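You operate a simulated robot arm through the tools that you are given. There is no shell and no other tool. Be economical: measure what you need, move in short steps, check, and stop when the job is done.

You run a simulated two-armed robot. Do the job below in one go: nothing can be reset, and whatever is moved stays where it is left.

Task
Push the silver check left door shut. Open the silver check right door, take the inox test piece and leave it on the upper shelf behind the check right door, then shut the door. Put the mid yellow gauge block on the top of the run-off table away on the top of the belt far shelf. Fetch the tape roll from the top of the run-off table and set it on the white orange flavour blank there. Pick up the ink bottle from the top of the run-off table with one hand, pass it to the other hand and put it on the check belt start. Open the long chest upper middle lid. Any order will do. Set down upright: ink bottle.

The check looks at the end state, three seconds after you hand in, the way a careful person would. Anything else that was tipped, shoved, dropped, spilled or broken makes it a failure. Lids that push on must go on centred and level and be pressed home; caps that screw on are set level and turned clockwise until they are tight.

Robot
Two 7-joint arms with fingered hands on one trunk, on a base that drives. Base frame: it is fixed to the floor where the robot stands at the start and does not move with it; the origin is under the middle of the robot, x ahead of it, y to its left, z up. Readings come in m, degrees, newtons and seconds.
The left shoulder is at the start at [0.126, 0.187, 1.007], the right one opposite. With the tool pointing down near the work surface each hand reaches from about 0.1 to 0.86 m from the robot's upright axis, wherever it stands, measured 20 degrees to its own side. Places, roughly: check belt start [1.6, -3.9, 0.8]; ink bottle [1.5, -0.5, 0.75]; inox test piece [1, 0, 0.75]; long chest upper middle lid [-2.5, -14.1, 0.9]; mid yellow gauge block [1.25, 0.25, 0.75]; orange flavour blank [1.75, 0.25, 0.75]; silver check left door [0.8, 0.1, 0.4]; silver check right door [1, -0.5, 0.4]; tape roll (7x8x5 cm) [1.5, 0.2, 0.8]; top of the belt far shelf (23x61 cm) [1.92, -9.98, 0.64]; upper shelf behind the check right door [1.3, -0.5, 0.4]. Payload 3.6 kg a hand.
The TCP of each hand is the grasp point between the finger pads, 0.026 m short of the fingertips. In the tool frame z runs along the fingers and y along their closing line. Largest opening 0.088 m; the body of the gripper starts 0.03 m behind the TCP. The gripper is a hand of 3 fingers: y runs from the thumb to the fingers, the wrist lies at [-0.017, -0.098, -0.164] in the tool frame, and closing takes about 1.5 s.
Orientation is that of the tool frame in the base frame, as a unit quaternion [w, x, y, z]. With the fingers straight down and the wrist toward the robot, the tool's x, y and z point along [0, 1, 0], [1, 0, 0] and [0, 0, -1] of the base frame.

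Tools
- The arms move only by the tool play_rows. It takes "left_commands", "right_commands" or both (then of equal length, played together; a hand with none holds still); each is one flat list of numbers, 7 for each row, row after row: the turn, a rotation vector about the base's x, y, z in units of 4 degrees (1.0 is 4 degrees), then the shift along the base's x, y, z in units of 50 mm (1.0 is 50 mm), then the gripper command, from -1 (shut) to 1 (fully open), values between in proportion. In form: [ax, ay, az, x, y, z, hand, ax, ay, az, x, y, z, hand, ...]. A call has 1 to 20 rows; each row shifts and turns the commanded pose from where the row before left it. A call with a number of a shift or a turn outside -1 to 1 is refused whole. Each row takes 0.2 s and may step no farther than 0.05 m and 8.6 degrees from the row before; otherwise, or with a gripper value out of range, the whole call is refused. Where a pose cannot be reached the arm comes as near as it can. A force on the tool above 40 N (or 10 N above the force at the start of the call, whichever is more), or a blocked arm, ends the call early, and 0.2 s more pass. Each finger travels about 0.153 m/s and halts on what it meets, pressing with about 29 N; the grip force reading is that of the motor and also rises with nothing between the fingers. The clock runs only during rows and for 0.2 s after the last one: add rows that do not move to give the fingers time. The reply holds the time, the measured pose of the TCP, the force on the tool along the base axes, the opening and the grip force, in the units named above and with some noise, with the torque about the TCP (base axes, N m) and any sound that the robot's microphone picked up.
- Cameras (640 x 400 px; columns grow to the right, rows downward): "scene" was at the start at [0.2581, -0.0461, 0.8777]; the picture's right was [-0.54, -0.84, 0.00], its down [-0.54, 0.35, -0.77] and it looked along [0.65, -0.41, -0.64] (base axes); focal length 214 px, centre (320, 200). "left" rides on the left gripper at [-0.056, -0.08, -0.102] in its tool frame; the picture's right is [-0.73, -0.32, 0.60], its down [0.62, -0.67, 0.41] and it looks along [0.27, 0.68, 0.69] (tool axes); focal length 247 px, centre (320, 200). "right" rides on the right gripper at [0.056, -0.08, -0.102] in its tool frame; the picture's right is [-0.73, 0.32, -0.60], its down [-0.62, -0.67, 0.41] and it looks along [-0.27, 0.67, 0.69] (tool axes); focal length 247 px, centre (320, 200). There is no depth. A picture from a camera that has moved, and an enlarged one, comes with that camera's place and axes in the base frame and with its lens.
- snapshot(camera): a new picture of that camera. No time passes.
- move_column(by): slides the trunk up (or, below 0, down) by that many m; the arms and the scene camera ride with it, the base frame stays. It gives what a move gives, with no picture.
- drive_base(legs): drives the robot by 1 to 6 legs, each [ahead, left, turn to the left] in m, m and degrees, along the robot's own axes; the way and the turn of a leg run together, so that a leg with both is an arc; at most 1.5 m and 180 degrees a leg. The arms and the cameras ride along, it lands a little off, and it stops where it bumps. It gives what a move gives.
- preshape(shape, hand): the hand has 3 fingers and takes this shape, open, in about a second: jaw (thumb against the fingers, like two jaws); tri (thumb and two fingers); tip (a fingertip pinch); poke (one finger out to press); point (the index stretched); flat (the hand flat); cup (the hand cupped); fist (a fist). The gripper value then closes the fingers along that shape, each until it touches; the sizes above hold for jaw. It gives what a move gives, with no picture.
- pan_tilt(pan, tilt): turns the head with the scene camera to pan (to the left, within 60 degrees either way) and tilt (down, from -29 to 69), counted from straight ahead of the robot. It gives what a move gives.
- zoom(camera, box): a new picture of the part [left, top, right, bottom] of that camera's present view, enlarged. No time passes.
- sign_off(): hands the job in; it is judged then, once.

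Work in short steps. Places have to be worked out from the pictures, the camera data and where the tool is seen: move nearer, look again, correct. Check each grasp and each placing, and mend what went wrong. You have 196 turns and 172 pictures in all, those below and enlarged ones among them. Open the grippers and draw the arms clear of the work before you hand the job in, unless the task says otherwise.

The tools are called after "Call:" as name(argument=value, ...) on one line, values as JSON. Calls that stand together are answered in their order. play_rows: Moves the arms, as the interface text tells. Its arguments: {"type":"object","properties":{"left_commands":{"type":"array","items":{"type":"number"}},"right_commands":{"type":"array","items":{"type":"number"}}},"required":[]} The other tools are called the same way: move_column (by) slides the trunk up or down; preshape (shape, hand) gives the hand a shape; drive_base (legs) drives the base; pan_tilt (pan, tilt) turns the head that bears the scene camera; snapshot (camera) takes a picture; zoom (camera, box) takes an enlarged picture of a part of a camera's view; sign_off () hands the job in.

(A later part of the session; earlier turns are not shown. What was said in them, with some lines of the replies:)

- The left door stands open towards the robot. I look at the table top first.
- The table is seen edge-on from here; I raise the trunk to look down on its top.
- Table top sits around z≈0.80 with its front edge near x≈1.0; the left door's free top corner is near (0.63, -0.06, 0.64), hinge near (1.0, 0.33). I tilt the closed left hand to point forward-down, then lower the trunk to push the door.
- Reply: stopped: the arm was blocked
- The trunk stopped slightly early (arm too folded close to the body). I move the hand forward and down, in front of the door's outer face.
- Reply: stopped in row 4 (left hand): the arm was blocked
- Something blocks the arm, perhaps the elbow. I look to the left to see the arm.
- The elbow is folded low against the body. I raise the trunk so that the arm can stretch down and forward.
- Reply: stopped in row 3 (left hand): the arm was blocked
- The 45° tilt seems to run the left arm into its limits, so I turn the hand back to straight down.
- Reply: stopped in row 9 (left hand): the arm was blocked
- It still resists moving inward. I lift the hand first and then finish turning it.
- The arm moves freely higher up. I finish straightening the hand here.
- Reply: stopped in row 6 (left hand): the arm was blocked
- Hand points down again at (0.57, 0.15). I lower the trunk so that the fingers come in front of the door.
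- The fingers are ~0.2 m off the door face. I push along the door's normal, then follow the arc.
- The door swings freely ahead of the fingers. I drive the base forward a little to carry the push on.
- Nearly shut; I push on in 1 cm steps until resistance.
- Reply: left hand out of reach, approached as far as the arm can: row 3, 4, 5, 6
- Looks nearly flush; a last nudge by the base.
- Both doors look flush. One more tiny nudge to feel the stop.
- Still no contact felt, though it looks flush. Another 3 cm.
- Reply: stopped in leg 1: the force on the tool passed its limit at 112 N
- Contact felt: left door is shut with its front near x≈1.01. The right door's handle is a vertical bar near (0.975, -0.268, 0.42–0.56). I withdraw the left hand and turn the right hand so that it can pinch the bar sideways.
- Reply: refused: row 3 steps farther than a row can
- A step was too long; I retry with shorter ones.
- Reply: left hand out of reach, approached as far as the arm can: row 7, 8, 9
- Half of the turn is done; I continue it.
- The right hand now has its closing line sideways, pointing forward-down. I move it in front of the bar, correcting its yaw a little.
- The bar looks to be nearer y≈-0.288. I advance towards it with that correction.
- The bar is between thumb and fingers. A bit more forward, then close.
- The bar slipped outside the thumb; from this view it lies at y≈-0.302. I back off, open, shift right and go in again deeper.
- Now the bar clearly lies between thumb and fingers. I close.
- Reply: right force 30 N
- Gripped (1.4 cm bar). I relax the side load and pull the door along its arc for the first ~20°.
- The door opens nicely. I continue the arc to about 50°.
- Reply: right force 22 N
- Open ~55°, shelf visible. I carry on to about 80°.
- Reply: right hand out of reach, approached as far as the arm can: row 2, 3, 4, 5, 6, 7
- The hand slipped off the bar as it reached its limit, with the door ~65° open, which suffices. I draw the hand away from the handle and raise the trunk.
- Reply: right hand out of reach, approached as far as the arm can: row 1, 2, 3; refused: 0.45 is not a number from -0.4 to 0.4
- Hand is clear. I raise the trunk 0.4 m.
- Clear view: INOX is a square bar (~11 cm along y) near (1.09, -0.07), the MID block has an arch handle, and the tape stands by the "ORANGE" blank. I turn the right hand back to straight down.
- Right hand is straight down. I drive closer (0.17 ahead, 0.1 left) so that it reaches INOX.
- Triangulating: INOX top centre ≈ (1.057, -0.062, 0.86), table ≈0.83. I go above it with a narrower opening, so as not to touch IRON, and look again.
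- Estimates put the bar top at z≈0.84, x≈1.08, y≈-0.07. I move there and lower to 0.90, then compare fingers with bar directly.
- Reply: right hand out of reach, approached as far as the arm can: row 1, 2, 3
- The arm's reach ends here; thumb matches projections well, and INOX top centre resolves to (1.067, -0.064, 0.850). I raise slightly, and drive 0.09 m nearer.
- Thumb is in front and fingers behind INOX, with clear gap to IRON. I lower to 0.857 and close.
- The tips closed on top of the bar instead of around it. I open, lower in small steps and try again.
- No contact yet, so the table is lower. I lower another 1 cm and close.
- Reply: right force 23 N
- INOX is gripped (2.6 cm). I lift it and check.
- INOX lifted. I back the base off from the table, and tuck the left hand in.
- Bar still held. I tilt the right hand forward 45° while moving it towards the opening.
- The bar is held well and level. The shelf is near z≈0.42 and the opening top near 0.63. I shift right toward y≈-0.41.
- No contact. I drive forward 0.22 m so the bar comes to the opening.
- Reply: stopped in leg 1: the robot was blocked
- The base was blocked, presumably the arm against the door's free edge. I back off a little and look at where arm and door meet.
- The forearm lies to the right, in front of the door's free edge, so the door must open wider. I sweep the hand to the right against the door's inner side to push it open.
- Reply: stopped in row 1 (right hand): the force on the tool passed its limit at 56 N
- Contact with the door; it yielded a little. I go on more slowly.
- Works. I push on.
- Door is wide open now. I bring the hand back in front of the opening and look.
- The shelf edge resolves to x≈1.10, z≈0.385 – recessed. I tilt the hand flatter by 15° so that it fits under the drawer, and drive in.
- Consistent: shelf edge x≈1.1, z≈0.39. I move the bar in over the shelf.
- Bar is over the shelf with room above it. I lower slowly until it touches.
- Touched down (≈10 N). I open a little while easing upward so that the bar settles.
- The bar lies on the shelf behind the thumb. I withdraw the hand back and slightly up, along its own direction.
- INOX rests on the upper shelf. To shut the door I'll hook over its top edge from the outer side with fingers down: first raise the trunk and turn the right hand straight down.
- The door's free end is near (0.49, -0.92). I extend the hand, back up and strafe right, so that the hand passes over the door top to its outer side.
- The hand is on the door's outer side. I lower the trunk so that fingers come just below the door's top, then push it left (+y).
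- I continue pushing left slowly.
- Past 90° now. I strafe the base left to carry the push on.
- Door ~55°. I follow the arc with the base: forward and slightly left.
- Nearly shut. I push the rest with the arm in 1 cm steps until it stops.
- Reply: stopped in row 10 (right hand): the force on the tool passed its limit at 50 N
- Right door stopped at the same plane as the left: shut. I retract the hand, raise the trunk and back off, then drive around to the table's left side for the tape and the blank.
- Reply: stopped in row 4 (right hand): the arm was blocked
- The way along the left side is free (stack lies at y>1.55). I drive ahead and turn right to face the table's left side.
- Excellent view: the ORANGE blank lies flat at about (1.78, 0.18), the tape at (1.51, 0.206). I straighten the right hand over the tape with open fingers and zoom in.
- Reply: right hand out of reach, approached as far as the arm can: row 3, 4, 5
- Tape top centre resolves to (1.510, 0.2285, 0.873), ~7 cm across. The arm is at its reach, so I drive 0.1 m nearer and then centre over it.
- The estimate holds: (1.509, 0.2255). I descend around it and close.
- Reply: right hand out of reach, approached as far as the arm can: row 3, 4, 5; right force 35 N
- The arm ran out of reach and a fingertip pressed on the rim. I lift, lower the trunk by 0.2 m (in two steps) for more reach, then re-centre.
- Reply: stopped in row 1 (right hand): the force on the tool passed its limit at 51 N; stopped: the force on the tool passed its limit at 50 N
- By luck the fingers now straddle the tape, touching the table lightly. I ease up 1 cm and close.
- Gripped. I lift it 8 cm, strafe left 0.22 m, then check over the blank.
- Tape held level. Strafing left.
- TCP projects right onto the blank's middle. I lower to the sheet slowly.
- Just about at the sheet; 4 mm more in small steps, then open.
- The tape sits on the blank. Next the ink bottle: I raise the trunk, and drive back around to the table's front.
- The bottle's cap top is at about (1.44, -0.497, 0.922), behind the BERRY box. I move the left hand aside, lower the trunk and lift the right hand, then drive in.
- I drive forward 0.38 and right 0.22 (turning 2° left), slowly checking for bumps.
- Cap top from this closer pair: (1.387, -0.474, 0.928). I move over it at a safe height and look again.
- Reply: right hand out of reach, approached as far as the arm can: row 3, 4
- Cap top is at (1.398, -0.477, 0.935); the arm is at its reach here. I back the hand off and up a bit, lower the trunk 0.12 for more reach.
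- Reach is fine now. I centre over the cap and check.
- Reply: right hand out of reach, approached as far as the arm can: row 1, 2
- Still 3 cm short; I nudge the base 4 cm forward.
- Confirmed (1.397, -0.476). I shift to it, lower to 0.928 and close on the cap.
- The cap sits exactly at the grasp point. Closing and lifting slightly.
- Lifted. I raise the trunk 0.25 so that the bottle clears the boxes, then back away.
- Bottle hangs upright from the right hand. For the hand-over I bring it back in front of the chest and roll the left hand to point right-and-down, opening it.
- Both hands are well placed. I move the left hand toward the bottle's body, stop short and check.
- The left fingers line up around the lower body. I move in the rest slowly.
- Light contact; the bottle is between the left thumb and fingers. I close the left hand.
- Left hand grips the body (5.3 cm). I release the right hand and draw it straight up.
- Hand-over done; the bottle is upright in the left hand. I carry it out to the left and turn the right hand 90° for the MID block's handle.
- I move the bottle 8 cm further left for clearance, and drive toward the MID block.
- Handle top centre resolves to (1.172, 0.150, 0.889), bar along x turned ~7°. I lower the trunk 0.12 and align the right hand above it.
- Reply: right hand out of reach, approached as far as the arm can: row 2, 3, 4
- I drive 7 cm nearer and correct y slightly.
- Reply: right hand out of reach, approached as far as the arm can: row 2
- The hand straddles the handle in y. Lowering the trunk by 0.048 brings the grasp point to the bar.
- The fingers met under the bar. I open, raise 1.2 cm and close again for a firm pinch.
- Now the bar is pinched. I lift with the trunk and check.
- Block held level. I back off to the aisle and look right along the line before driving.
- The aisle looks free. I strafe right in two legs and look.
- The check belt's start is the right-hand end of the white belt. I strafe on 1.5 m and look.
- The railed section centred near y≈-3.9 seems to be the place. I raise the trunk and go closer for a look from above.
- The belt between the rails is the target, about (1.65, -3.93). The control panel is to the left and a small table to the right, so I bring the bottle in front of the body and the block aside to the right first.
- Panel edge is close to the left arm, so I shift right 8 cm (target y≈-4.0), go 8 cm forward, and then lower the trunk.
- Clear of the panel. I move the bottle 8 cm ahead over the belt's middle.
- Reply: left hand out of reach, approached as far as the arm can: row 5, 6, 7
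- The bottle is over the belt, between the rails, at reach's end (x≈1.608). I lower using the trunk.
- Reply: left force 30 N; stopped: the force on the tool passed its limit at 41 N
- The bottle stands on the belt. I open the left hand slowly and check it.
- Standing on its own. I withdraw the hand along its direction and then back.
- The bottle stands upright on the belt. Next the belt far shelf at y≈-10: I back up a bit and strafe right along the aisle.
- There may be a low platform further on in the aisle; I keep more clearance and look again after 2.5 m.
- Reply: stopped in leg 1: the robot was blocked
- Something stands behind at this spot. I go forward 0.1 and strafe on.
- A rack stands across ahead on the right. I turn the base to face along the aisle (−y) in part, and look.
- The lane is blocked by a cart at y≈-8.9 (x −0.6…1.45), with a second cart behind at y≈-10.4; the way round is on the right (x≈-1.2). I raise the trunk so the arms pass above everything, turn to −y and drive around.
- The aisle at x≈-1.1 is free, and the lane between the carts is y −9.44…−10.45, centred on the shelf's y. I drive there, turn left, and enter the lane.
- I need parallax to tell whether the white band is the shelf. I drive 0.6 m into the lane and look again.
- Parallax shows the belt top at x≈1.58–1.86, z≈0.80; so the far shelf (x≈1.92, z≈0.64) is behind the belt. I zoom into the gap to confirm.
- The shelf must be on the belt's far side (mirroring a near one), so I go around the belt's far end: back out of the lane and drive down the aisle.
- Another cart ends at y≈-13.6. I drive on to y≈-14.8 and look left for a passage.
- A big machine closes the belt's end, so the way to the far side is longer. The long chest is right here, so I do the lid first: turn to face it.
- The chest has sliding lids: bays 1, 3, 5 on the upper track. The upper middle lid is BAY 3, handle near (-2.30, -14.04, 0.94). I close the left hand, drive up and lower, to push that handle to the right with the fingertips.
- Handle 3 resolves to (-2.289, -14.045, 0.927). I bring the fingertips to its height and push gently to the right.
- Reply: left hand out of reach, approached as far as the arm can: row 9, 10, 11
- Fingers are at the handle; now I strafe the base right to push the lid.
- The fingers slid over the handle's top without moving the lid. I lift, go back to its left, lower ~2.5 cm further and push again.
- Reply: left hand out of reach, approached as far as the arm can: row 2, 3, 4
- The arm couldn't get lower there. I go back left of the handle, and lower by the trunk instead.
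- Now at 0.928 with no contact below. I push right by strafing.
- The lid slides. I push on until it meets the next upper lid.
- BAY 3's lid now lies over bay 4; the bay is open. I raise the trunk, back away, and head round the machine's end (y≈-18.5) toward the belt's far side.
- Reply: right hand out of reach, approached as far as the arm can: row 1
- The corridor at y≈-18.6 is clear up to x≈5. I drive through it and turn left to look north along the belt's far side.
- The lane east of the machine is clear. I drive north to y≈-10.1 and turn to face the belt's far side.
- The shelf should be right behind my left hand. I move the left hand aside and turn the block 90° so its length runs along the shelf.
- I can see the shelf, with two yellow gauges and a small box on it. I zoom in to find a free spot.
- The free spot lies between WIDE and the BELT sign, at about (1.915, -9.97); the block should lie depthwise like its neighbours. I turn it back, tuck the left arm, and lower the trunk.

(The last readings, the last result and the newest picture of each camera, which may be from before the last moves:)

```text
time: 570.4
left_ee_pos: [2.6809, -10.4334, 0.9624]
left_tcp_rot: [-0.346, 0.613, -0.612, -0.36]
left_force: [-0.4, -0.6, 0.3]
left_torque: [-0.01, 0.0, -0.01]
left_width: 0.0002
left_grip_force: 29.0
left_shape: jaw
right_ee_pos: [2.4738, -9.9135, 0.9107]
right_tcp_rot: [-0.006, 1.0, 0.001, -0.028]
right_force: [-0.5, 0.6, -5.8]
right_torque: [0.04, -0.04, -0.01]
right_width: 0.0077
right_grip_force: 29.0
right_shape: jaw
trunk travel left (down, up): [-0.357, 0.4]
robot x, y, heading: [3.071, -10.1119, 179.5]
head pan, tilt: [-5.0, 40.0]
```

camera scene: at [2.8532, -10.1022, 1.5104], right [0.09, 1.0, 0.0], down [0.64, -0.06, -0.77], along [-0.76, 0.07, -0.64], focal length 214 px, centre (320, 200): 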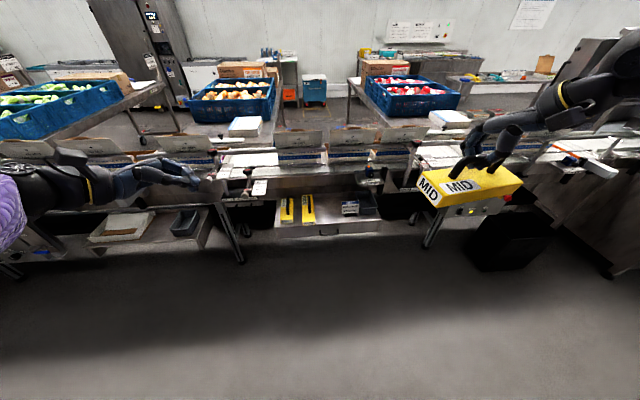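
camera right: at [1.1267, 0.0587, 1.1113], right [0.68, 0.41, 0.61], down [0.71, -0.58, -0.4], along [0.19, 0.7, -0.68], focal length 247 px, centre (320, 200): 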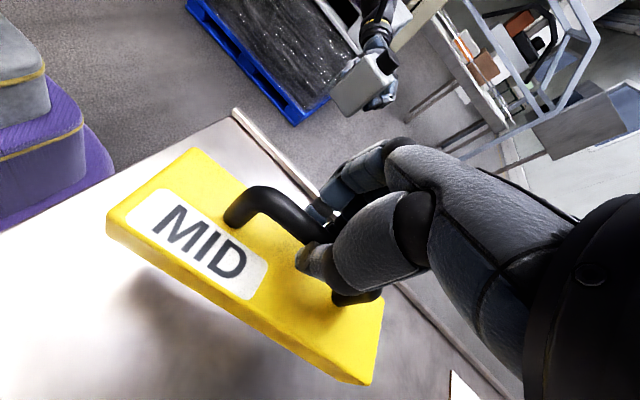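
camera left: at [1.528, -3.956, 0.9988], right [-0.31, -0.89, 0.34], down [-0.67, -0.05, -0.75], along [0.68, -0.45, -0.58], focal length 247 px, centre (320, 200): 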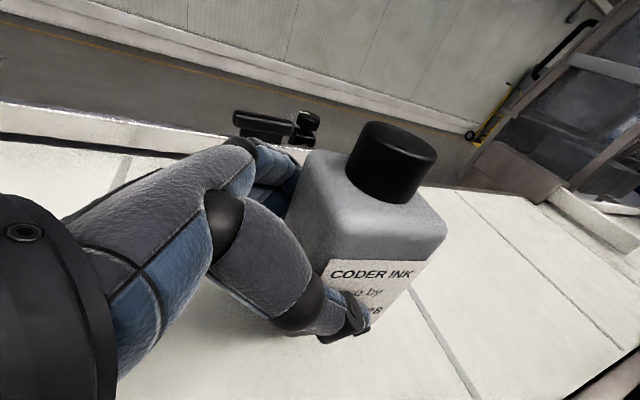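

I level the tool (3° tilt), then drive in so that the block comes above the free spot.

Call:
play_rows(right_commands=[0, -0.8, 0, 0, 0, 0, -1])

Call:
drive_base(legs=[[0.54, 0.05, 0]])

Call:
pan_tilt(pan=-8, tilt=45)

Call:
snapshot(camera="scene")

```text
time: 570.8
left_ee_pos: [2.6804, -10.4341, 0.9634]
left_tcp_rot: [-0.346, 0.613, -0.612, -0.36]
left_force: [-0.4, -0.8, 0.8]
left_torque: [0.0, -0.01, 0.0]
left_width: 0.0001
left_grip_force: 28.9
left_shape: jaw
right_ee_pos: [2.4735, -9.9143, 0.9107]
right_tcp_rot: [-0.006, 1.0, 0.001, 0.001]
right_force: [-0.4, 0.3, -5.5]
right_torque: [0.07, -0.01, -0.01]
right_width: 0.0076
right_grip_force: 28.9
right_shape: jaw
trunk travel left (down, up): [-0.357, 0.4]
robot x, y, heading: [3.0673, -10.1109, 179.2]
head pan, tilt: [-5.0, 40.0]
```

```text
time: 573.9
left_ee_pos: [2.148, -10.487, 0.9608]
left_tcp_rot: [-0.344, 0.616, -0.609, -0.362]
left_force: [0.1, 0.4, -0.5]
left_torque: [0.01, 0.0, 0.01]
left_width: 0.0
left_grip_force: 29.2
left_shape: jaw
right_ee_pos: [1.9357, -9.9695, 0.9109]
right_tcp_rot: [-0.006, 1.0, 0.005, 0.0]
right_force: [-0.1, -0.2, -5.5]
right_torque: [0.06, -0.04, -0.01]
right_width: 0.008
right_grip_force: 29.4
right_shape: jaw
trunk travel left (down, up): [-0.357, 0.4]
robot x, y, heading: [2.5361, -10.1642, -180.0]
head pan, tilt: [-5.0, 40.0]
```

```text
time: 574.5
left_ee_pos: [2.1489, -10.4864, 0.9622]
left_tcp_rot: [-0.344, 0.616, -0.609, -0.362]
left_force: [1.4, -0.5, 0.4]
left_torque: [0.03, 0.04, 0.02]
left_width: 0.0
left_grip_force: 29.1
left_shape: jaw
right_ee_pos: [1.9357, -9.9691, 0.911]
right_tcp_rot: [-0.007, 1.0, 0.005, 0.001]
right_force: [-0.2, 0.4, -3.8]
right_torque: [0.04, 0.0, -0.02]
right_width: 0.0078
right_grip_force: 28.8
right_shape: jaw
trunk travel left (down, up): [-0.357, 0.4]
robot x, y, heading: [2.533, -10.1597, -180.3]
head pan, tilt: [-8.0, 45.0]
```

```text
3 pictures are left
camera scene: at [2.3044, -10.1494, 1.0924], right [0.14, 0.99, 0.0], down [0.7, -0.1, -0.71], along [-0.7, 0.1, -0.71], focal length 214 px, centre (320, 200)
```

scene: 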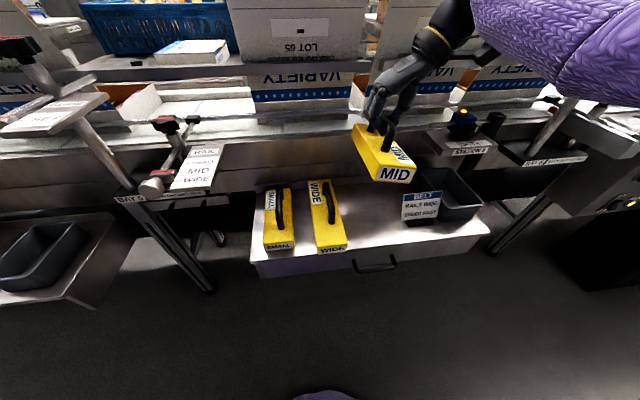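

The projected landing spot is free between WIDE and the sign. I fine-shift (x −1.5 cm, y +1.5 cm) and lower by the trunk.

Call:
play_rows(right_commands=[0, 0, 0, -0.3, 0.3, 0, -1, 0, 0, 0, 0, 0, 0, -1])

Call:
move_column(by=-0.16)

```text
time: 575.1
left_ee_pos: [2.1486, -10.4866, 0.9621]
left_tcp_rot: [-0.344, 0.616, -0.609, -0.362]
left_force: [-1.1, 0.6, -0.1]
left_torque: [0.01, 0.03, -0.03]
left_width: 0.0
left_grip_force: 29.1
left_shape: jaw
right_ee_pos: [1.9215, -9.9546, 0.9118]
right_tcp_rot: [-0.006, 1.0, 0.006, 0.0]
right_force: [0.4, -0.3, -3.8]
right_torque: [0.01, -0.01, -0.02]
right_width: 0.008
right_grip_force: 29.5
right_shape: jaw
trunk travel left (down, up): [-0.357, 0.4]
robot x, y, heading: [2.5364, -10.1608, -179.7]
head pan, tilt: [-8.0, 45.0]
```

```text
time: 577.0
left_ee_pos: [2.1491, -10.486, 0.8015]
left_tcp_rot: [-0.343, 0.616, -0.61, -0.362]
left_force: [0.1, 0.1, 0.3]
left_torque: [0.04, -0.01, 0.02]
left_width: 0.0
left_grip_force: 28.8
left_shape: jaw
right_ee_pos: [1.9219, -9.9541, 0.752]
right_tcp_rot: [-0.006, 1.0, 0.005, 0.0]
right_force: [0.2, 0.7, -4.9]
right_torque: [0.05, 0.01, 0.03]
right_width: 0.0078
right_grip_force: 28.9
right_shape: jaw
trunk travel left (down, up): [-0.197, 0.56]
robot x, y, heading: [2.5315, -10.1627, -179.7]
head pan, tilt: [-8.0, 45.0]
```

Call:
zoom(camera="scene", box=[230, 60, 490, 240])

```text
2.22 times, centred on (360, 150) of scene
camera zoom: at [2.2774, -10.1494, 0.9183], right [0.14, 0.99, 0.0], down [0.7, -0.1, -0.71], along [-0.7, 0.1, -0.71], focal length 477 px, centre (231, 311)
```

zoom: 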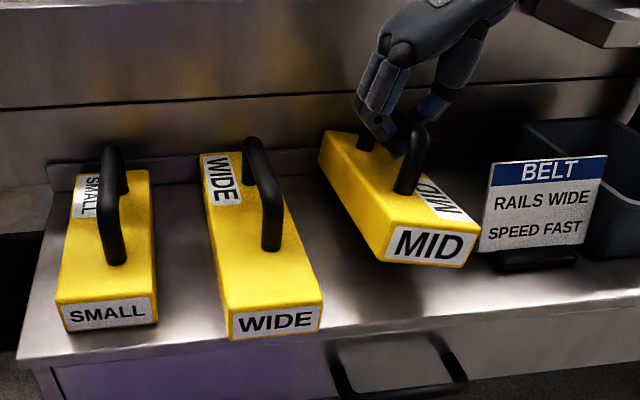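

MID hovers ~2 cm above, rather near the sign; I shift it 1.5 cm left and lower gently to contact.

Call:
play_rows(right_commands=[0, 0, 0, 0, -0.3, 0, -1, 0, 0, 0, 0, 0, -0.1, -1, 0, 0, 0, 0, 0, -0.1, -1, 0, 0, 0, 0, 0, -0.1, -1, 0, 0, 0, 0, 0, -0.1, -1])

```text
time: 578.1
left_ee_pos: [2.1489, -10.4858, 0.8019]
left_tcp_rot: [-0.343, 0.616, -0.61, -0.362]
left_force: [-0.1, 0.0, 0.4]
left_torque: [-0.01, 0.0, 0.0]
left_width: 0.0001
left_grip_force: 28.7
left_shape: jaw
right_ee_pos: [1.9225, -9.9701, 0.7306]
right_tcp_rot: [-0.006, 1.0, 0.006, 0.002]
right_force: [8.2, 1.0, -1.9]
right_torque: [0.0, 0.0, 0.11]
right_width: 0.0076
right_grip_force: 28.8
right_shape: jaw
trunk travel left (down, up): [-0.197, 0.56]
robot x, y, heading: [2.5337, -10.1544, -179.5]
head pan, tilt: [-8.0, 45.0]
```

Contact, with some push from the back panel. I ease 1 cm forward (+x) and lower a little more.

Call:
play_rows(right_commands=[0, 0, 0, 0.2, 0, 0, -1, 0, 0, 0, 0, 0, -0.06, -1, 0, 0, 0, 0, 0, -0.06, -1])

```text
time: 579.0
left_ee_pos: [2.1476, -10.4865, 0.8017]
left_tcp_rot: [-0.344, 0.617, -0.609, -0.361]
left_force: [0.2, 1.2, -0.7]
left_torque: [0.02, -0.02, 0.01]
left_width: 0.0
left_grip_force: 28.8
left_shape: jaw
right_ee_pos: [1.9319, -9.9701, 0.7258]
right_tcp_rot: [-0.005, 1.0, 0.006, 0.0]
right_force: [0.4, -0.5, -1.7]
right_torque: [0.07, 0.04, 0.04]
right_width: 0.0077
right_grip_force: 29.0
right_shape: jaw
trunk travel left (down, up): [-0.197, 0.56]
robot x, y, heading: [2.5345, -10.1594, -179.8]
head pan, tilt: [-8.0, 45.0]
```

Call:
play_rows(right_commands=[0, 0, 0, 0, 0, -0.06, -1, 0, 0, 0, 0, 0, -0.04, -1, 0, 0, 0, 0, 0, 0, -1])

```text
time: 579.8
left_ee_pos: [2.1492, -10.4872, 0.8023]
left_tcp_rot: [-0.344, 0.616, -0.609, -0.362]
left_force: [-0.6, 0.5, -0.2]
left_torque: [0.02, 0.0, 0.0]
left_width: 0.0
left_grip_force: 29.3
left_shape: jaw
right_ee_pos: [1.9315, -9.9688, 0.7204]
right_tcp_rot: [-0.007, 1.0, 0.005, 0.0]
right_force: [-0.7, 1.0, 0.8]
right_torque: [0.0, -0.02, 0.03]
right_width: 0.0069
right_grip_force: 29.0
right_shape: jaw
trunk travel left (down, up): [-0.197, 0.56]
robot x, y, heading: [2.5347, -10.1627, -179.8]
head pan, tilt: [-8.0, 45.0]
```

The weight rests on the shelf. I open moderately and raise the hand straight up.

Call:
play_rows(right_commands=[0, 0, 0, 0, 0, 0, -0.4, 0, 0, 0, 0, 0, 0, 0, 0, 0, 0, 0, 0, 0, 0.1, 0, 0, 0, 0, 0, 0, 0.1, 0, 0, 0, 0, 0, 0.3, 0.1, 0, 0, 0, 0, 0, 0.5, 0.1, 0, 0, 0, 0, 0, 0.7, 0.1, 0, 0, 0, 0, 0, 0.7, 0.1])

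Call:
zoom(camera="scene", box=[230, 60, 490, 240])

```text
time: 581.5
left_ee_pos: [2.1497, -10.4872, 0.8024]
left_tcp_rot: [-0.343, 0.616, -0.609, -0.362]
left_force: [0.4, -0.9, -0.2]
left_torque: [0.0, 0.0, 0.03]
left_width: 0.0
left_grip_force: 29.4
left_shape: jaw
right_ee_pos: [1.9312, -9.9703, 0.8315]
right_tcp_rot: [-0.006, 1.0, 0.005, 0.0]
right_force: [-0.5, 0.1, 0.8]
right_torque: [0.0, 0.03, -0.01]
right_width: 0.048
right_grip_force: 0.0
right_shape: jaw
trunk travel left (down, up): [-0.197, 0.56]
robot x, y, heading: [2.5347, -10.1599, -180.0]
head pan, tilt: [-8.0, 45.0]
```

```text
2.22 times, centred on (360, 150) of scene
camera zoom: at [2.2776, -10.1496, 0.9182], right [0.14, 0.99, 0.0], down [0.7, -0.1, -0.71], along [-0.7, 0.1, -0.71], focal length 477 px, centre (231, 311)
```

zoom: 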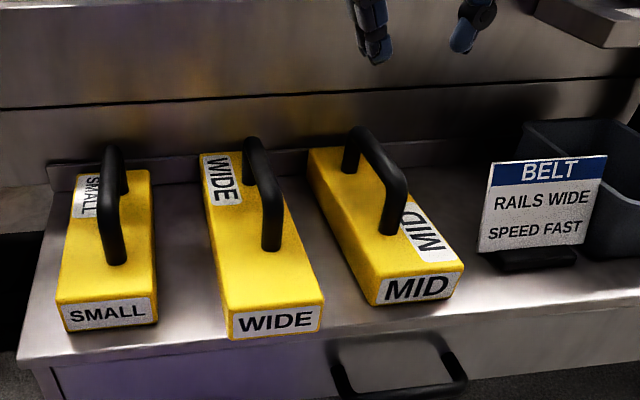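

MID stands neatly beside the others. I raise the trunk, open both hands and back clear.

Call:
move_column(by=0.25)

Call:
drive_base(legs=[[-0.7, 0, 0]])

Call:
play_rows(left_commands=[0, 0, 0, 0, 0, 0, 1, 0, 0, 0, 0, 0, 0, 1, 0, 0, 0, 0, 0, 0, 1, 0, 0, 0, 0, 0, 0, 1], right_commands=[0, 0, 0, 0, 0, 0, 1, 0, 0, 0, 0, 0, 0, 1, 0, 0, 0, 0, 0, 0, 1, 0, 0, 0, 0, 0, 0, 1])

```text
time: 584.1
left_ee_pos: [2.148, -10.4869, 1.051]
left_tcp_rot: [-0.344, 0.616, -0.609, -0.362]
left_force: [-0.2, -0.5, 0.0]
left_torque: [-0.02, 0.01, 0.04]
left_width: 0.0003
left_grip_force: 28.8
left_shape: jaw
right_ee_pos: [1.9313, -9.9699, 1.0805]
right_tcp_rot: [-0.007, 1.0, 0.006, 0.0]
right_force: [-0.1, -0.3, 0.4]
right_torque: [0.01, -0.02, -0.01]
right_width: 0.0476
right_grip_force: 0.2
right_shape: jaw
trunk travel left (down, up): [-0.447, 0.31]
robot x, y, heading: [2.5317, -10.1603, -180.1]
head pan, tilt: [-8.0, 45.0]
```

```text
time: 587.9
left_ee_pos: [2.8297, -10.4853, 1.0537]
left_tcp_rot: [-0.344, 0.615, -0.61, -0.362]
left_force: [-0.2, 0.4, -0.1]
left_torque: [-0.01, -0.01, 0.03]
left_width: 0.0
left_grip_force: 29.1
left_shape: jaw
right_ee_pos: [2.6141, -9.9667, 1.0804]
right_tcp_rot: [-0.006, 1.0, 0.005, 0.0]
right_force: [-0.2, -0.2, 0.1]
right_torque: [0.04, 0.05, -0.02]
right_width: 0.0479
right_grip_force: 0.0
right_shape: jaw
trunk travel left (down, up): [-0.447, 0.31]
robot x, y, heading: [3.2165, -10.1588, -179.8]
head pan, tilt: [-8.0, 45.0]
```

```text
time: 588.9
left_ee_pos: [2.831, -10.4861, 1.0529]
left_tcp_rot: [-0.344, 0.615, -0.61, -0.362]
left_force: [0.3, 0.3, -0.3]
left_torque: [0.0, 0.04, 0.02]
left_width: 0.0878
left_grip_force: 0.0
left_shape: jaw
right_ee_pos: [2.6128, -9.9673, 1.0808]
right_tcp_rot: [-0.006, 1.0, 0.005, 0.0]
right_force: [0.5, -0.1, -0.1]
right_torque: [-0.01, -0.02, -0.01]
right_width: 0.0874
right_grip_force: 0.1
right_shape: jaw
trunk travel left (down, up): [-0.447, 0.31]
robot x, y, heading: [3.2158, -10.1619, -180.2]
head pan, tilt: [-8.0, 45.0]
```

All parts of the job are done and the arms are clear, so I hand it in.

Call:
sign_off()

```text
The job is handed in.
```

I finished every part of the task and handed it in:

- **Doors:** both silver check doors are shut. I pushed each one until it stopped; they stopped at the same plane.
- **Inox test piece:** it lies on the upper shelf behind the right door.
- **Tape roll:** it sits on the orange flavour blank.
- **Ink bottle:** I passed it from the right hand to the left, and it stands upright on the check belt. I placed it between the guide rails, near the coordinates given for the belt start.
- **Mid yellow gauge block:** it is on the belt far shelf, between the WIDE block and the BELT sign.
- **Long chest upper middle lid:** I took this to be the BAY 3 lid. I slid it right over bay 4, so bay 3 is open.

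Three things went less cleanly. My first grip attempt on the inox piece dragged it slightly, the tape roll was pressed down hard on its rim before I gripped it, and the left door was bumped once at about 112 N. I saw no damage, and nothing else was tipped or dropped as far as I could see.
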